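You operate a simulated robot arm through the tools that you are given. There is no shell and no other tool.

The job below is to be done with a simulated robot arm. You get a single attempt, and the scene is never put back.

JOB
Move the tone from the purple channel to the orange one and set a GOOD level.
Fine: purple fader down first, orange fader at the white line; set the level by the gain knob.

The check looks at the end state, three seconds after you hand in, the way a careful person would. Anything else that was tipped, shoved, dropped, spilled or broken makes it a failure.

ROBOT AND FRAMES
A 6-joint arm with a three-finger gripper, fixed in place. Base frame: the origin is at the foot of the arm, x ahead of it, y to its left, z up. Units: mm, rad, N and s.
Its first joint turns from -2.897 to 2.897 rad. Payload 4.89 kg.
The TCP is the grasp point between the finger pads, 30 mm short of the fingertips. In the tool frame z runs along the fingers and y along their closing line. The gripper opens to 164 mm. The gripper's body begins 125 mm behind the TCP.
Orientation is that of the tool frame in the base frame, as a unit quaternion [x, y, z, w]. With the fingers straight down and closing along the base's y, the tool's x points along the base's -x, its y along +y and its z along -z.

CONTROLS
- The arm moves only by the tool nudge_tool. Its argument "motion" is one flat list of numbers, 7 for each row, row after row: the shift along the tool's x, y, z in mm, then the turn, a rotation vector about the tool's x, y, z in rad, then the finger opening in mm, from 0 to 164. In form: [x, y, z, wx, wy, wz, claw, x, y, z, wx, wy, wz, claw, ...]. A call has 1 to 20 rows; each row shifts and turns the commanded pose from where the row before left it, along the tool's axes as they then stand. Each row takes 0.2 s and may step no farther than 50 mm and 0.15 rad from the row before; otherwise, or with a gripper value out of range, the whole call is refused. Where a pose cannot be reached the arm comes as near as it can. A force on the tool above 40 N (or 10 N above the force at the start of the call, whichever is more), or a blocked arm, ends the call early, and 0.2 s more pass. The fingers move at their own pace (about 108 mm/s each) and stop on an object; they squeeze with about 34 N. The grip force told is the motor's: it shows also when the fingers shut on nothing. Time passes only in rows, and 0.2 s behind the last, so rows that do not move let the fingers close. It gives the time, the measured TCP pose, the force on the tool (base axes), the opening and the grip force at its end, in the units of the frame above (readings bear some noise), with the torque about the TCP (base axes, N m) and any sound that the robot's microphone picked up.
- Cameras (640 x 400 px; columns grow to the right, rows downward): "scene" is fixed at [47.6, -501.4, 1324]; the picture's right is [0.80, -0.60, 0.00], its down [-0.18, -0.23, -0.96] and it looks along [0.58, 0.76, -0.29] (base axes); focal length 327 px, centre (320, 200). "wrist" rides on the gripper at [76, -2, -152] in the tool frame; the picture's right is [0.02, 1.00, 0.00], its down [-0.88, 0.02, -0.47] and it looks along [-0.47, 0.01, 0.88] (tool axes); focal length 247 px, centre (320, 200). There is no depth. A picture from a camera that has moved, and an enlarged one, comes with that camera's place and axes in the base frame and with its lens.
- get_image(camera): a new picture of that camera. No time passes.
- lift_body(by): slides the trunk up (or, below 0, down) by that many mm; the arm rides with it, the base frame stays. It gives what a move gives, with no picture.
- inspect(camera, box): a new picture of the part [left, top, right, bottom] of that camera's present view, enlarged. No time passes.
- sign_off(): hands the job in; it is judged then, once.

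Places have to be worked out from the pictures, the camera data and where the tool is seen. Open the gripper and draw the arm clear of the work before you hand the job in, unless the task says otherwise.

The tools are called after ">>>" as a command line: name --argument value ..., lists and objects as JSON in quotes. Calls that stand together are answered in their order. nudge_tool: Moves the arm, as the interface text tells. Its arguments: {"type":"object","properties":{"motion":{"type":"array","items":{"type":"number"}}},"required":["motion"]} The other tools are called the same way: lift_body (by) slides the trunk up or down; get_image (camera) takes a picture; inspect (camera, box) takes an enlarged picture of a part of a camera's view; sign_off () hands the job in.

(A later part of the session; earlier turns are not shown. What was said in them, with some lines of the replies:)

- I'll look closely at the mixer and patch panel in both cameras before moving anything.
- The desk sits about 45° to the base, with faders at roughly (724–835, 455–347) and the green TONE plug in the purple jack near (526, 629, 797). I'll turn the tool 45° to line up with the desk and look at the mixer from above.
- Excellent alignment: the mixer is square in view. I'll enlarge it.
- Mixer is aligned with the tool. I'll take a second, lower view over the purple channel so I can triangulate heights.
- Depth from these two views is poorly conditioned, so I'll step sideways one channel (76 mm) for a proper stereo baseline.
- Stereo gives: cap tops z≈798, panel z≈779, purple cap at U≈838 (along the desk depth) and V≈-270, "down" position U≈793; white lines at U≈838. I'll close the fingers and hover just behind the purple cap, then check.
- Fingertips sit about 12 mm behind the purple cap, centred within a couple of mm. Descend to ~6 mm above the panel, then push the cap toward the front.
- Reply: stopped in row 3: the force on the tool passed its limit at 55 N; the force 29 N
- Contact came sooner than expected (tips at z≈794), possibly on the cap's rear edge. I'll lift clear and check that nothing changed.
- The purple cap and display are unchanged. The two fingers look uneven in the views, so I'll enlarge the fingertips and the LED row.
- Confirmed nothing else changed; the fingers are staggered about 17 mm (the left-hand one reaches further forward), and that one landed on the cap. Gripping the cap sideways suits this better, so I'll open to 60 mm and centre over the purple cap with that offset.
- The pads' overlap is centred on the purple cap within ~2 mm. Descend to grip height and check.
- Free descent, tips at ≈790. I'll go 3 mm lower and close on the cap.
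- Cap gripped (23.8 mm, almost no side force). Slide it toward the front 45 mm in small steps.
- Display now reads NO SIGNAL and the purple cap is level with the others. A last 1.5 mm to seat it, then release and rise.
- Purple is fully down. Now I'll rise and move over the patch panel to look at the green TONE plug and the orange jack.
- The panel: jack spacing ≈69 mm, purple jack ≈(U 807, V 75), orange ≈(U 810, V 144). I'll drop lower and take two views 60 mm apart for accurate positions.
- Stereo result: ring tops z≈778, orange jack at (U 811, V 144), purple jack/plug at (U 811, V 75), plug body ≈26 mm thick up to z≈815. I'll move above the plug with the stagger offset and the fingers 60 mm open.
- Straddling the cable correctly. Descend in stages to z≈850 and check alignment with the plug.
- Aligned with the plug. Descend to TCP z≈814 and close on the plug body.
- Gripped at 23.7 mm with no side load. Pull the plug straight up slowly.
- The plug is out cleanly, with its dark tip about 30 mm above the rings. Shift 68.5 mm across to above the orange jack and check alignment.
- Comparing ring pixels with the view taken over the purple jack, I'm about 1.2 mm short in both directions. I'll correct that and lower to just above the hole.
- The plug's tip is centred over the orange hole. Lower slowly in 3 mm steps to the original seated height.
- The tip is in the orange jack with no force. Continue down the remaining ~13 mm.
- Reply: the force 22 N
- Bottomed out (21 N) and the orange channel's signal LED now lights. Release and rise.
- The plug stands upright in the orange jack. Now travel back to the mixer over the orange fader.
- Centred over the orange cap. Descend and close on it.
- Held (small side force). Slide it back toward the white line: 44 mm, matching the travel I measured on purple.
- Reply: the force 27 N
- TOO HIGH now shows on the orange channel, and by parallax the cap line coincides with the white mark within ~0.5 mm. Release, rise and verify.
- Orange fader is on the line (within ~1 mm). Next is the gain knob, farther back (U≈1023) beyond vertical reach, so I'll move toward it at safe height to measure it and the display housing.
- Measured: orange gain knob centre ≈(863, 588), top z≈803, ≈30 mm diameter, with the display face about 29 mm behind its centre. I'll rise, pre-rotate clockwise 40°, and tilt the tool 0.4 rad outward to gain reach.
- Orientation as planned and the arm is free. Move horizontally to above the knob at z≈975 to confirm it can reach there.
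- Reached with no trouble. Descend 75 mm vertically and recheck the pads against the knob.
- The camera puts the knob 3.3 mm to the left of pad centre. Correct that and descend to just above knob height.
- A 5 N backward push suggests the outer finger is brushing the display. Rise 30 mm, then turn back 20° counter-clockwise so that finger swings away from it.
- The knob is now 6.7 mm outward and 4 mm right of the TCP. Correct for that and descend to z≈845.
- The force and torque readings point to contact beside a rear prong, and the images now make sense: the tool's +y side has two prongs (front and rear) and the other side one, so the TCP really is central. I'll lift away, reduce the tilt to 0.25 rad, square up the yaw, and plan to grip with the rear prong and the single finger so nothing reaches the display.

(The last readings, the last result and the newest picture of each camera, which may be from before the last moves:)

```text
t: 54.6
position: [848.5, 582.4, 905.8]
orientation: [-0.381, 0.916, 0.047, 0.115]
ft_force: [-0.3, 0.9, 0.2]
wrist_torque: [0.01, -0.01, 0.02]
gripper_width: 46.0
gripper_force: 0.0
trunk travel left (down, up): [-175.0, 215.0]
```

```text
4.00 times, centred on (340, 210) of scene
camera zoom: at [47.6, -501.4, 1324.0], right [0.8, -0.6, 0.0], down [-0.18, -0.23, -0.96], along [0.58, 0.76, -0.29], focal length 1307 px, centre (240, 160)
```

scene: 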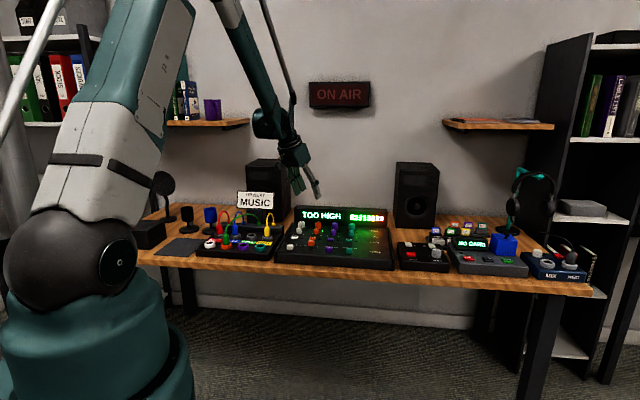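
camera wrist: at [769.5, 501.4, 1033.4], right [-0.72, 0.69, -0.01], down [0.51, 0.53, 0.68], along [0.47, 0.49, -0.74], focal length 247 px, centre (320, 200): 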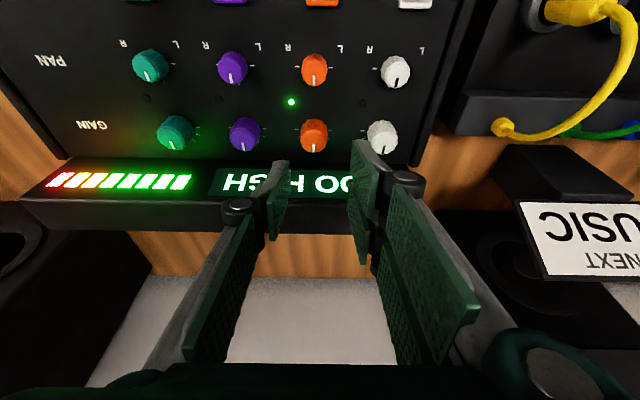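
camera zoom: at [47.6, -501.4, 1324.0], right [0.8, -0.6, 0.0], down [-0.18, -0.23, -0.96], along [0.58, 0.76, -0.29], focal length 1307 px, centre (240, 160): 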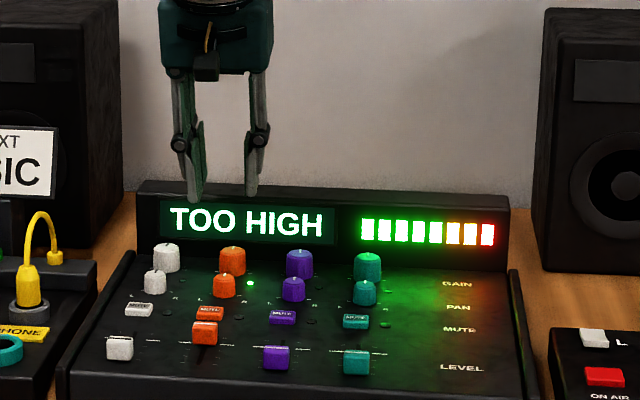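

Everything is undisturbed and the pointer is still at 12 o'clock. The knob is 16 mm outward and 7 mm right of the TCP. Move so the rear prong and single finger will straddle it, and descend to z≈845.

>>> nudge_tool --motion '[6.8, -3.45, 29.75, 0, 0, 0, 46, 6.8, -3.45, 29.75, 0, 0, 0, 46, 0, 0, 0, 0, 0, 0, 46, 0, 0, 0, 0, 0, 0, 46]'

>>> inspect --camera "wrist" --box '[200, 70, 440, 220]'

>>> inspect --camera "scene" --box '[280, 180, 360, 230]'

```text
t: 55.6
position: [854.8, 578.7, 843.3]
orientation: [-0.38, 0.917, 0.048, 0.115]
ft_force: [1.4, 0.2, 0.2]
wrist_torque: [-0.06, 0.01, 0.01]
gripper_width: 45.8
gripper_force: 0.0
trunk travel left (down, up): [-175.0, 215.0]
```

```text
2.67 times, centred on (320, 145) of wrist
camera zoom: at [776.0, 497.7, 971.9], right [-0.72, 0.69, -0.01], down [0.51, 0.53, 0.68], along [0.47, 0.49, -0.74], focal length 659 px, centre (320, 347)
```

zoom: 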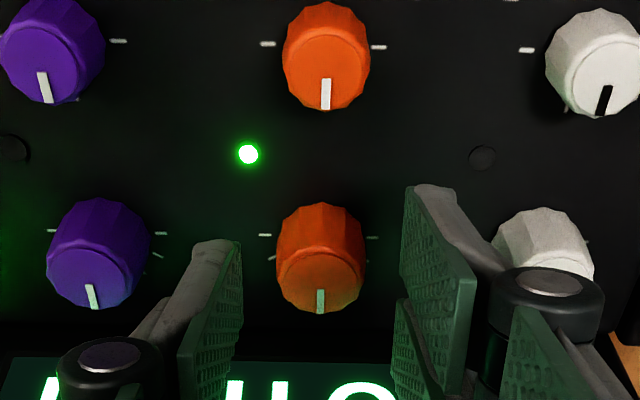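

```text
8.00 times, centred on (320, 205) of scene
camera zoom: at [47.6, -501.4, 1324.0], right [0.8, -0.6, 0.0], down [-0.18, -0.23, -0.96], along [0.58, 0.76, -0.29], focal length 2614 px, centre (320, 160)
```

zoom: 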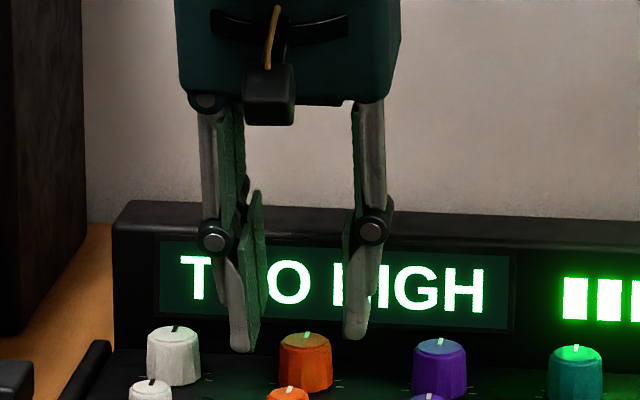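

Centred within ~1 mm and contact-free. Lower the last 23 mm around the knob.

>>> nudge_tool --motion '[3.4, -0.3, 11, 0, 0, 0, 46, 3.3, 0, 11, 0, 0, 0, 46, 0, 0, 0, 0, 0, 0, 46, 0, 0, 0, 0, 0, 0, 46]'

>>> inspect --camera "wrist" --box '[200, 70, 440, 220]'

>>> inspect --camera "scene" --box '[280, 180, 360, 230]'

```text
t: 56.6
position: [852.7, 578.3, 821.2]
orientation: [-0.38, 0.917, 0.047, 0.115]
ft_force: [0.3, 0.4, 0.4]
wrist_torque: [-0.03, 0.0, -0.01]
gripper_width: 46.0
gripper_force: 0.0
trunk travel left (down, up): [-175.0, 215.0]
```

```text
2.67 times, centred on (320, 145) of wrist
camera zoom: at [775.1, 496.9, 949.5], right [-0.72, 0.69, -0.01], down [0.51, 0.53, 0.68], along [0.47, 0.49, -0.74], focal length 659 px, centre (320, 347)
```

zoom: 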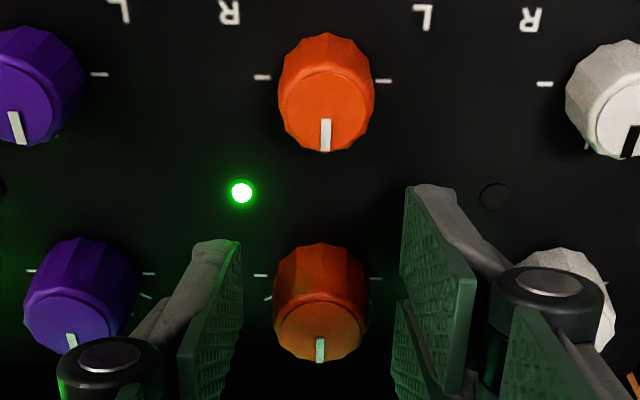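

```text
8.00 times, centred on (320, 205) of scene
camera zoom: at [47.6, -501.4, 1324.0], right [0.8, -0.6, 0.0], down [-0.18, -0.23, -0.96], along [0.58, 0.76, -0.29], focal length 2614 px, centre (320, 160)
```

zoom: 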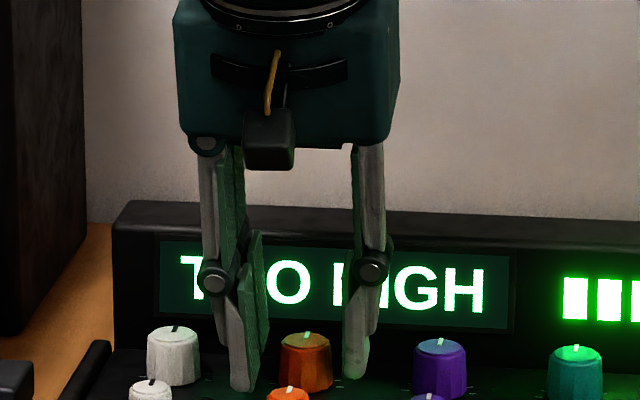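

Clear on all sides. Go 2 mm lower and close on the knob.

>>> nudge_tool --motion '[0.5, 0, 1.9, 0, 0, 0, 46, 0, 0, 0, 0, 0, 0, 40, 0, 0, 0, 0, 0, 0, 35, 0, 0, 0, 0, 0, 0, 30, 0, 0, 0, 0, 0, 0, 25, 0, 0, 0, 0, 0, 0, 20, 0, 0, 0, 0, 0, 0, 20]'

>>> inspect --camera "wrist" --box '[200, 70, 440, 220]'

>>> inspect --camera "scene" --box '[280, 180, 360, 230]'

```text
t: 58.2
position: [852.6, 576.7, 818.6]
orientation: [-0.379, 0.917, 0.048, 0.114]
ft_force: [-3.8, 2.1, -1.6]
wrist_torque: [0.05, 0.1, 0.08]
gripper_width: 27.9
gripper_force: 45.4
trunk travel left (down, up): [-175.0, 215.0]
```

```text
2.67 times, centred on (320, 145) of wrist
camera zoom: at [774.8, 497.0, 947.6], right [-0.72, 0.69, -0.01], down [0.51, 0.53, 0.68], along [0.47, 0.49, -0.74], focal length 659 px, centre (320, 347)
```

zoom: 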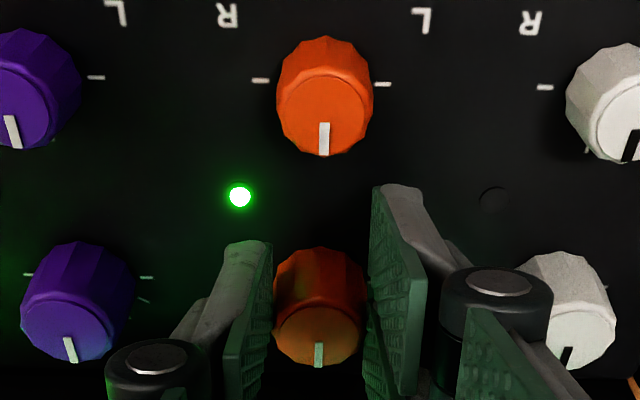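

```text
8.00 times, centred on (320, 205) of scene
camera zoom: at [47.6, -501.4, 1324.0], right [0.8, -0.6, 0.0], down [-0.18, -0.23, -0.96], along [0.58, 0.76, -0.29], focal length 2614 px, centre (320, 160)
```

zoom: 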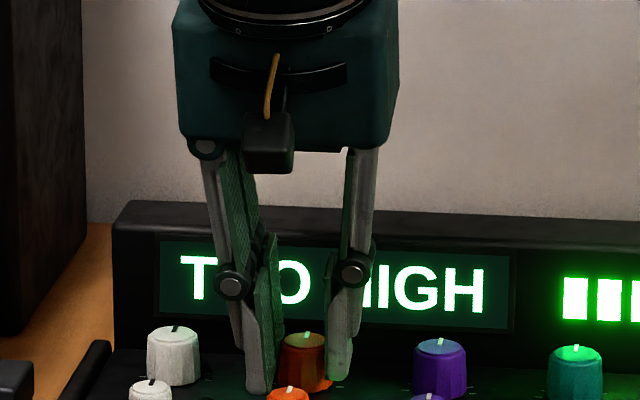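

Gripped (27.9 mm). Turn counter-clockwise about the knob's axis by 0.2 rad and watch the meter.

>>> nudge_tool --motion '[-0.03, -0.69, 0.01, -0.0124, 0, -0.0484, 20, -0.03, -0.69, 0.01, -0.0124, 0, -0.0484, 20, -0.03, -0.69, 0.01, -0.0124, 0, -0.0484, 20, -0.03, -0.69, 0.01, -0.0124, 0, -0.0484, 20, 0, 0, 0, 0, 0, 0, 20]'

>>> inspect --camera "wrist" --box '[200, 70, 440, 220]'

>>> inspect --camera "scene" --box '[270, 180, 414, 270]'

```text
t: 59.4
position: [855.3, 575.6, 819.4]
orientation: [-0.469, 0.874, 0.06, 0.11]
ft_force: [10.1, 0.1, 7.9]
wrist_torque: [0.08, -0.38, -0.15]
gripper_width: 27.6
gripper_force: 45.2
trunk travel left (down, up): [-175.0, 215.0]
```

```text
2.67 times, centred on (320, 145) of wrist
camera zoom: at [795.0, 480.8, 947.5], right [-0.84, 0.53, -0.01], down [0.39, 0.62, 0.68], along [0.37, 0.57, -0.74], focal length 659 px, centre (320, 347)
```

zoom: 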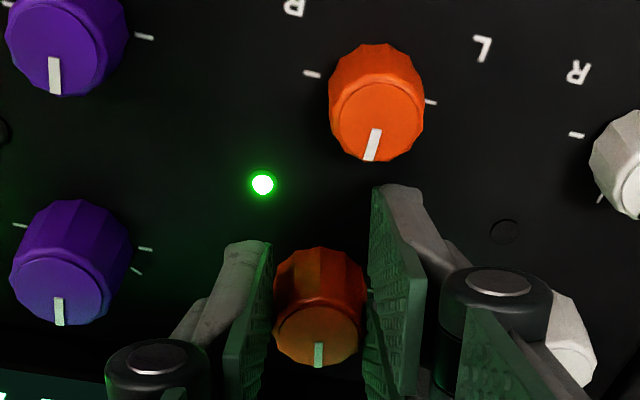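

```text
4.44 times, centred on (342, 225) of scene
camera zoom: at [47.6, -501.4, 1324.0], right [0.8, -0.6, 0.0], down [-0.18, -0.23, -0.96], along [0.58, 0.76, -0.29], focal length 1452 px, centre (222, 89)
```

zoom: 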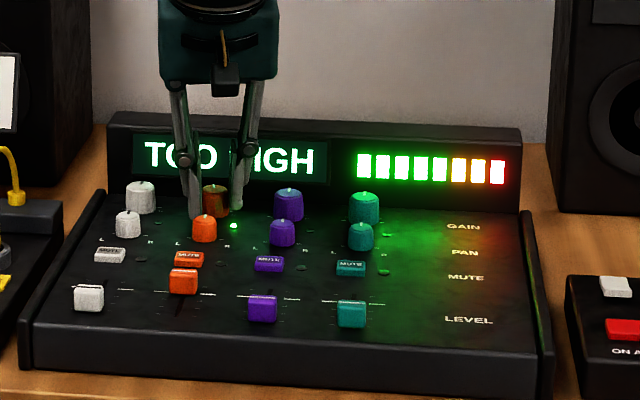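

The knob follows the tool. Continue another 0.2 rad.

>>> nudge_tool --motion '[-0.1, -0.8, 0.0, -0.0124, 0, -0.0484, 20, -0.1, -0.8, 0.0, -0.0124, 0, -0.0484, 20, -0.05, -0.75, 0.0, -0.0124, 0, -0.0484, 20, -0.05, -0.75, 0.0, -0.0124, 0, -0.0484, 20, 0, 0, 0, 0, 0, 0, 20]'

>>> inspect --camera "scene" --box '[270, 180, 414, 270]'

>>> inspect --camera "wrist" --box '[200, 70, 440, 220]'

```text
t: 60.6
position: [859.2, 573.2, 820.1]
orientation: [-0.554, 0.823, 0.069, 0.104]
ft_force: [22.0, -3.5, 7.5]
wrist_torque: [-0.15, -0.49, -0.4]
gripper_width: 27.5
gripper_force: 45.3
trunk travel left (down, up): [-175.0, 215.0]
```

```text
4.44 times, centred on (342, 225) of scene
camera zoom: at [47.6, -501.4, 1324.0], right [0.8, -0.6, 0.0], down [-0.18, -0.23, -0.96], along [0.58, 0.76, -0.29], focal length 1452 px, centre (222, 89)
```

zoom: 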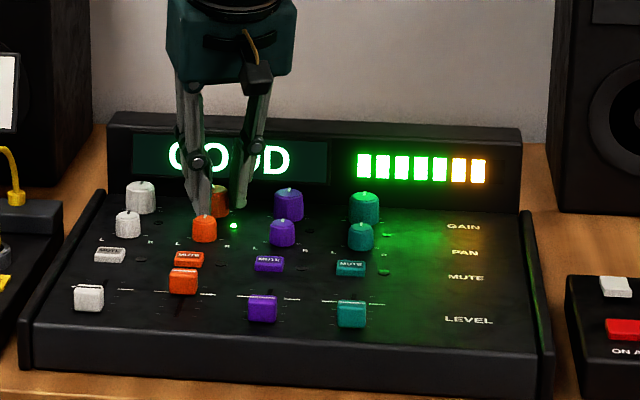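

```text
2.67 times, centred on (320, 145) of wrist
camera zoom: at [818.2, 468.9, 947.6], right [-0.93, 0.36, -0.01], down [0.26, 0.69, 0.68], along [0.24, 0.63, -0.74], focal length 659 px, centre (320, 347)
```

zoom: 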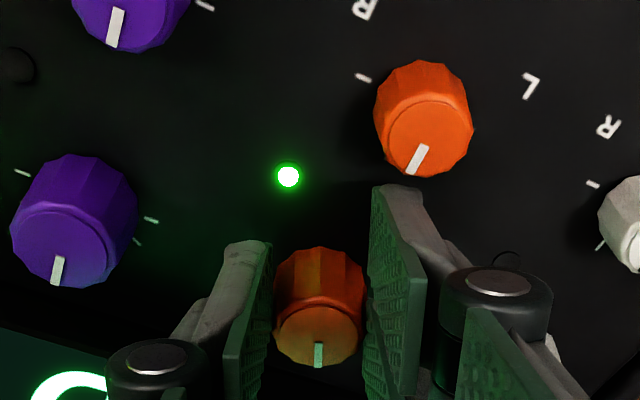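

GOOD now shows, with seven segments. I'll turn about 4° further to sit safely inside the band, easing the small side load at the same time.

>>> nudge_tool --motion '[-0.05, -0.9, 0.0, -0.0086, 0, -0.0339, 20, -0.05, -0.9, 0.0, -0.0086, 0, -0.0339, 20, 0, 0, 0, 0, 0, 0, 20]'

>>> inspect --camera "scene" --box '[270, 180, 414, 270]'

>>> inspect --camera "scene" --box '[290, 205, 354, 245]'

```text
t: 61.4
position: [860.2, 572.0, 820.0]
orientation: [-0.583, 0.803, 0.073, 0.101]
ft_force: [20.5, -11.6, 7.4]
wrist_torque: [-0.38, -0.47, -0.43]
gripper_width: 27.5
gripper_force: 44.9
trunk travel left (down, up): [-175.0, 215.0]
```

```text
4.44 times, centred on (342, 225) of scene
camera zoom: at [47.6, -501.4, 1324.0], right [0.8, -0.6, 0.0], down [-0.18, -0.23, -0.96], along [0.58, 0.76, -0.29], focal length 1452 px, centre (222, 89)
```

zoom: 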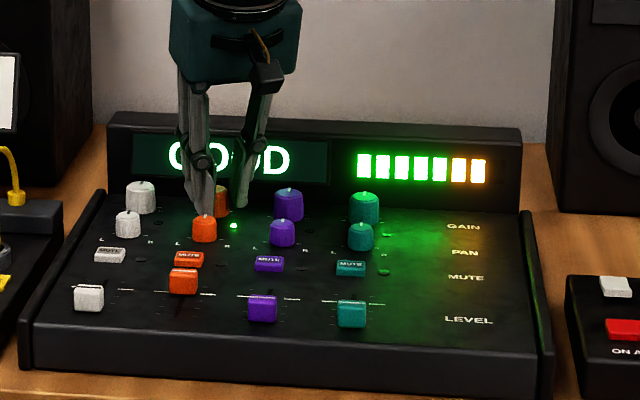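

```text
10.00 times, centred on (322, 225) of scene
camera zoom: at [47.6, -501.4, 1324.0], right [0.8, -0.6, 0.0], down [-0.18, -0.23, -0.96], along [0.58, 0.76, -0.29], focal length 3268 px, centre (300, -50)
```

zoom: 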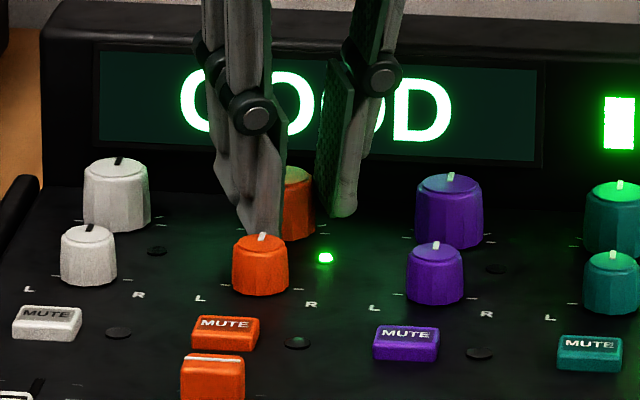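

Still GOOD. Release with a small opening and lift straight up, then confirm the reading holds.

>>> nudge_tool --motion '[0, 0, 0, 0, 0, 0, 32, 0, 0, 0, 0, 0, 0, 36, 0, 0, 0, 0, 0, 0, 36, -2.5, 0, -9.7, 0, 0, 0, 36, -3.7, 0, -14.5, 0, 0, 0, 36, -9.9, 0, -38.8, 0, 0, 0, 36, -9.9, 0, -38.8, 0, 0, 0, 36, 0, 0, 0, 0, 0, 0, 36]'

>>> inspect --camera "scene" --box '[270, 180, 414, 270]'

>>> get_image --camera "wrist"

```text
t: 63.2
position: [859.5, 573.6, 925.7]
orientation: [-0.583, 0.803, 0.073, 0.101]
ft_force: [-0.5, 0.2, -0.8]
wrist_torque: [0.04, -0.03, -0.02]
gripper_width: 36.1
gripper_force: 0.0
trunk travel left (down, up): [-175.0, 215.0]
```

```text
4.44 times, centred on (342, 225) of scene
camera zoom: at [47.6, -501.4, 1324.0], right [0.8, -0.6, 0.0], down [-0.18, -0.23, -0.96], along [0.58, 0.76, -0.29], focal length 1452 px, centre (222, 89)
```

zoom: 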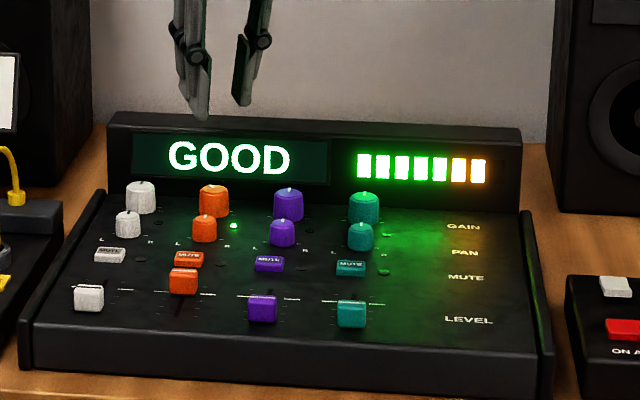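

```text
taken
camera wrist: at [826.5, 466.7, 1052.7], right [-0.96, 0.29, -0.01], down [0.21, 0.71, 0.68], along [0.2, 0.65, -0.74], focal length 247 px, centre (320, 200)
```

wrist: 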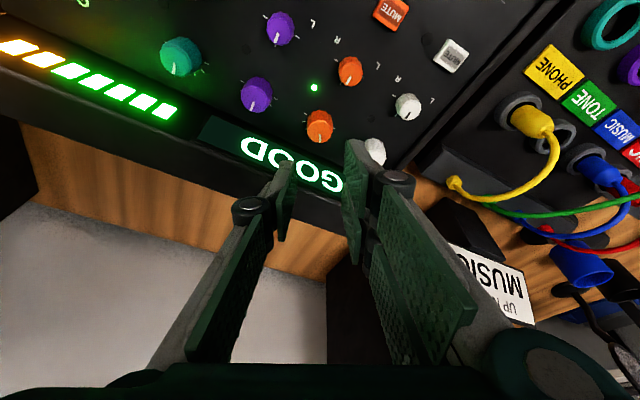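

GOOD holds after release. Withdraw upward, straighten the tool, pull back and take final views.

>>> nudge_tool --motion '[-12, 0, -47, 0, 0, 0, 60, -12, 0, -47, 0, 0, 0, 100, 0, 0, 0, 0.0291, 0, 0.1138, 140, 0, 0, 0, 0.0291, 0, 0.1138, 164, 0, 0, 0, 0.0291, 0, 0.1138, 164, 0, 0, 0, 0.0291, 0, 0.1138, 164, 0, 0, 0, 0, 0.125, 0, 164, 0, 0, 0, 0, 0.125, 0, 164, 45, -10, 0, 0, 0, 0, 164, 45, -10, 0, 0, 0, 0, 164, 45, 0, 0, 0, 0, 0, 164, 45, 0, 0, 0, 0, 0, 164, 0, 0, 0, 0, 0, 0, 164, 0, 0, 0, 0, 0, 0, 164]'

>>> get_image --camera "wrist"

>>> inspect --camera "wrist" --box '[220, 130, 420, 255]'

>>> get_image --camera "scene"

>>> inspect --camera "scene" --box '[270, 200, 398, 280]'

>>> inspect --camera "scene" --box '[150, 180, 290, 268]'

```text
t: 66.2
position: [745.5, 432.4, 1021.9]
orientation: [-0.382, 0.924, 0.0, 0.0]
ft_force: [-1.4, 0.4, -0.7]
wrist_torque: [0.04, -0.04, 0.0]
gripper_width: 164.2
gripper_force: 0.1
trunk travel left (down, up): [-175.0, 215.0]
```

```text
taken
camera wrist: at [693.2, 377.4, 1173.0], right [-0.72, 0.69, 0.0], down [0.61, 0.64, 0.47], along [0.33, 0.34, -0.88], focal length 247 px, centre (320, 200)
```

wrist: 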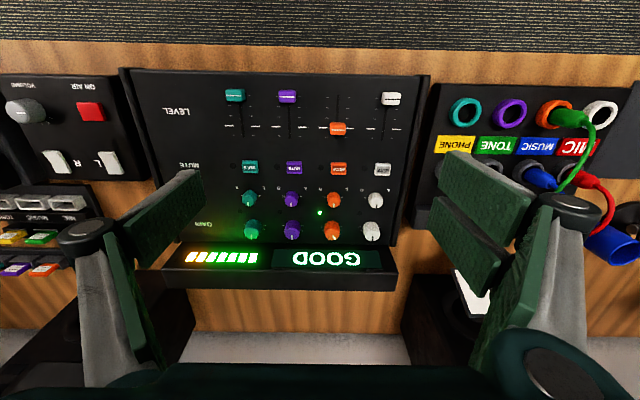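

```text
3.20 times, centred on (320, 192) of wrist
camera zoom: at [693.2, 377.4, 1173.0], right [-0.72, 0.69, 0.0], down [0.61, 0.64, 0.47], along [0.33, 0.34, -0.88], focal length 790 px, centre (320, 224)
```

zoom: 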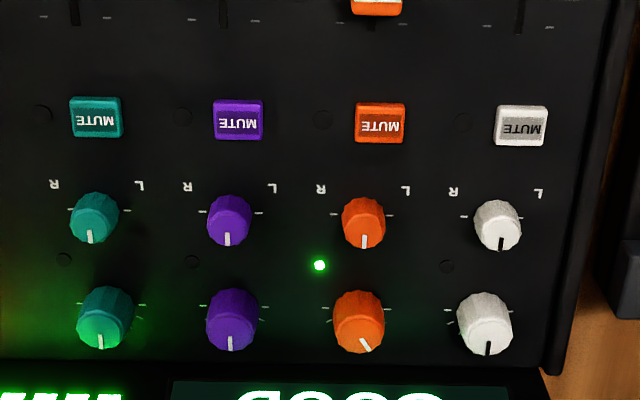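

```text
taken
```

scene: 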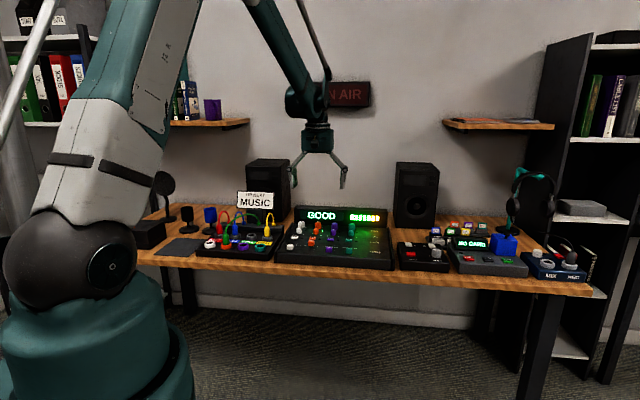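

```text
5.00 times, centred on (334, 240) of scene
camera zoom: at [47.6, -501.4, 1324.0], right [0.8, -0.6, 0.0], down [-0.18, -0.23, -0.96], along [0.58, 0.76, -0.29], focal length 1634 px, centre (250, 0)
```

zoom: 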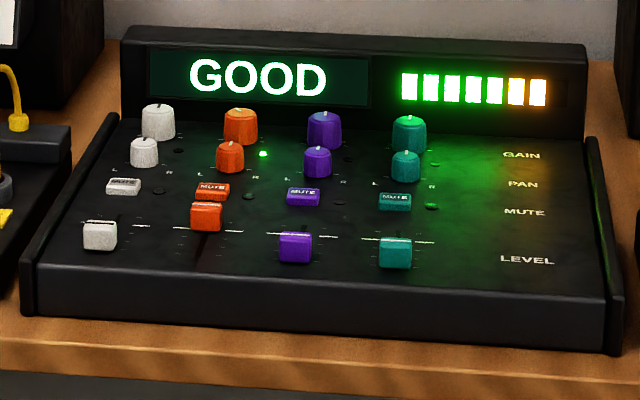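

```text
4.55 times, centred on (220, 224) of scene
camera zoom: at [47.6, -501.4, 1324.0], right [0.8, -0.6, 0.0], down [-0.18, -0.23, -0.96], along [0.58, 0.76, -0.29], focal length 1485 px, centre (774, 91)
```

zoom: 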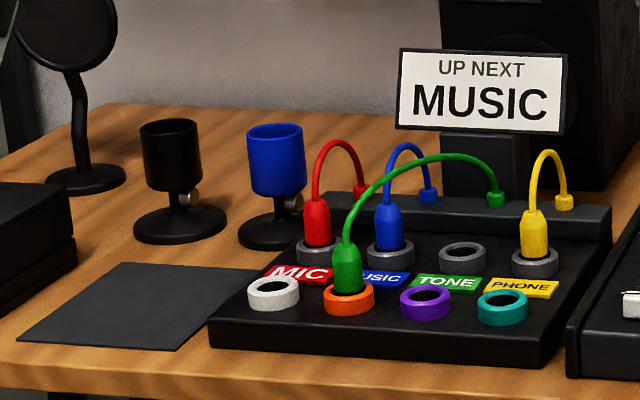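

Everything else looks untouched. One last check of the orange fader against its white line and of the pan pointer.

>>> inspect --camera "wrist" --box '[210, 75, 418, 205]'

>>> inspect --camera "wrist" --box '[300, 100, 380, 150]'

```text
3.08 times, centred on (314, 140) of wrist
camera zoom: at [693.2, 377.4, 1173.0], right [-0.72, 0.69, 0.0], down [0.61, 0.64, 0.47], along [0.33, 0.34, -0.88], focal length 760 px, centre (338, 385)
```

zoom: 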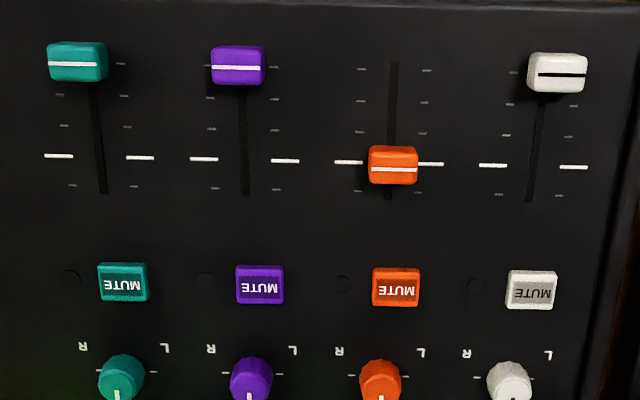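

```text
8.00 times, centred on (340, 125) of wrist
camera zoom: at [693.2, 377.4, 1173.0], right [-0.72, 0.69, 0.0], down [0.61, 0.64, 0.47], along [0.33, 0.34, -0.88], focal length 1976 px, centre (160, 800)
```

zoom: 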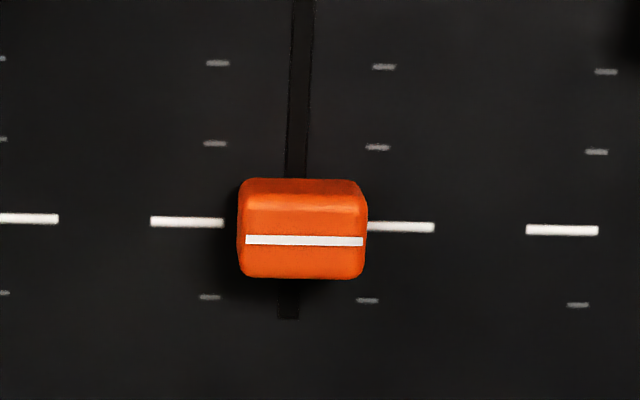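

The state is as asked:
- The purple fader is down.
- The green TONE plug is seated in the orange jack.
- The orange fader is on the white line, within about 1 mm.
- The gain is set so the display reads GOOD.

The gripper is open and clear, so I'm handing in.

>>> sign_off

```text
The job is handed in.
```

The tone now runs through the orange channel and the display reads GOOD, with seven segments lit. I've handed the job in.

- **Purple fader:** I pulled it fully down first, and the display went to NO SIGNAL.
- **Plug:** the green TONE plug is out of the purple jack and seated upright in the orange one. The orange signal light is on.
- **Orange fader:** it sits at the white line, within about 1 mm by my measurement.
- **Gain:** I turned the orange knob about 27° counter-clockwise. GOOD appeared by about 23° and held after I let go. I didn't look for the lower end of the GOOD range.

While lining up, I pressed the closed fingers onto the purple fader cap (about 55 N). Later I brushed the display housing twice, at up to about 18 N. In the pictures I took afterwards, nothing had moved or changed because of it. The gripper is open and the arm is clear of the desk.
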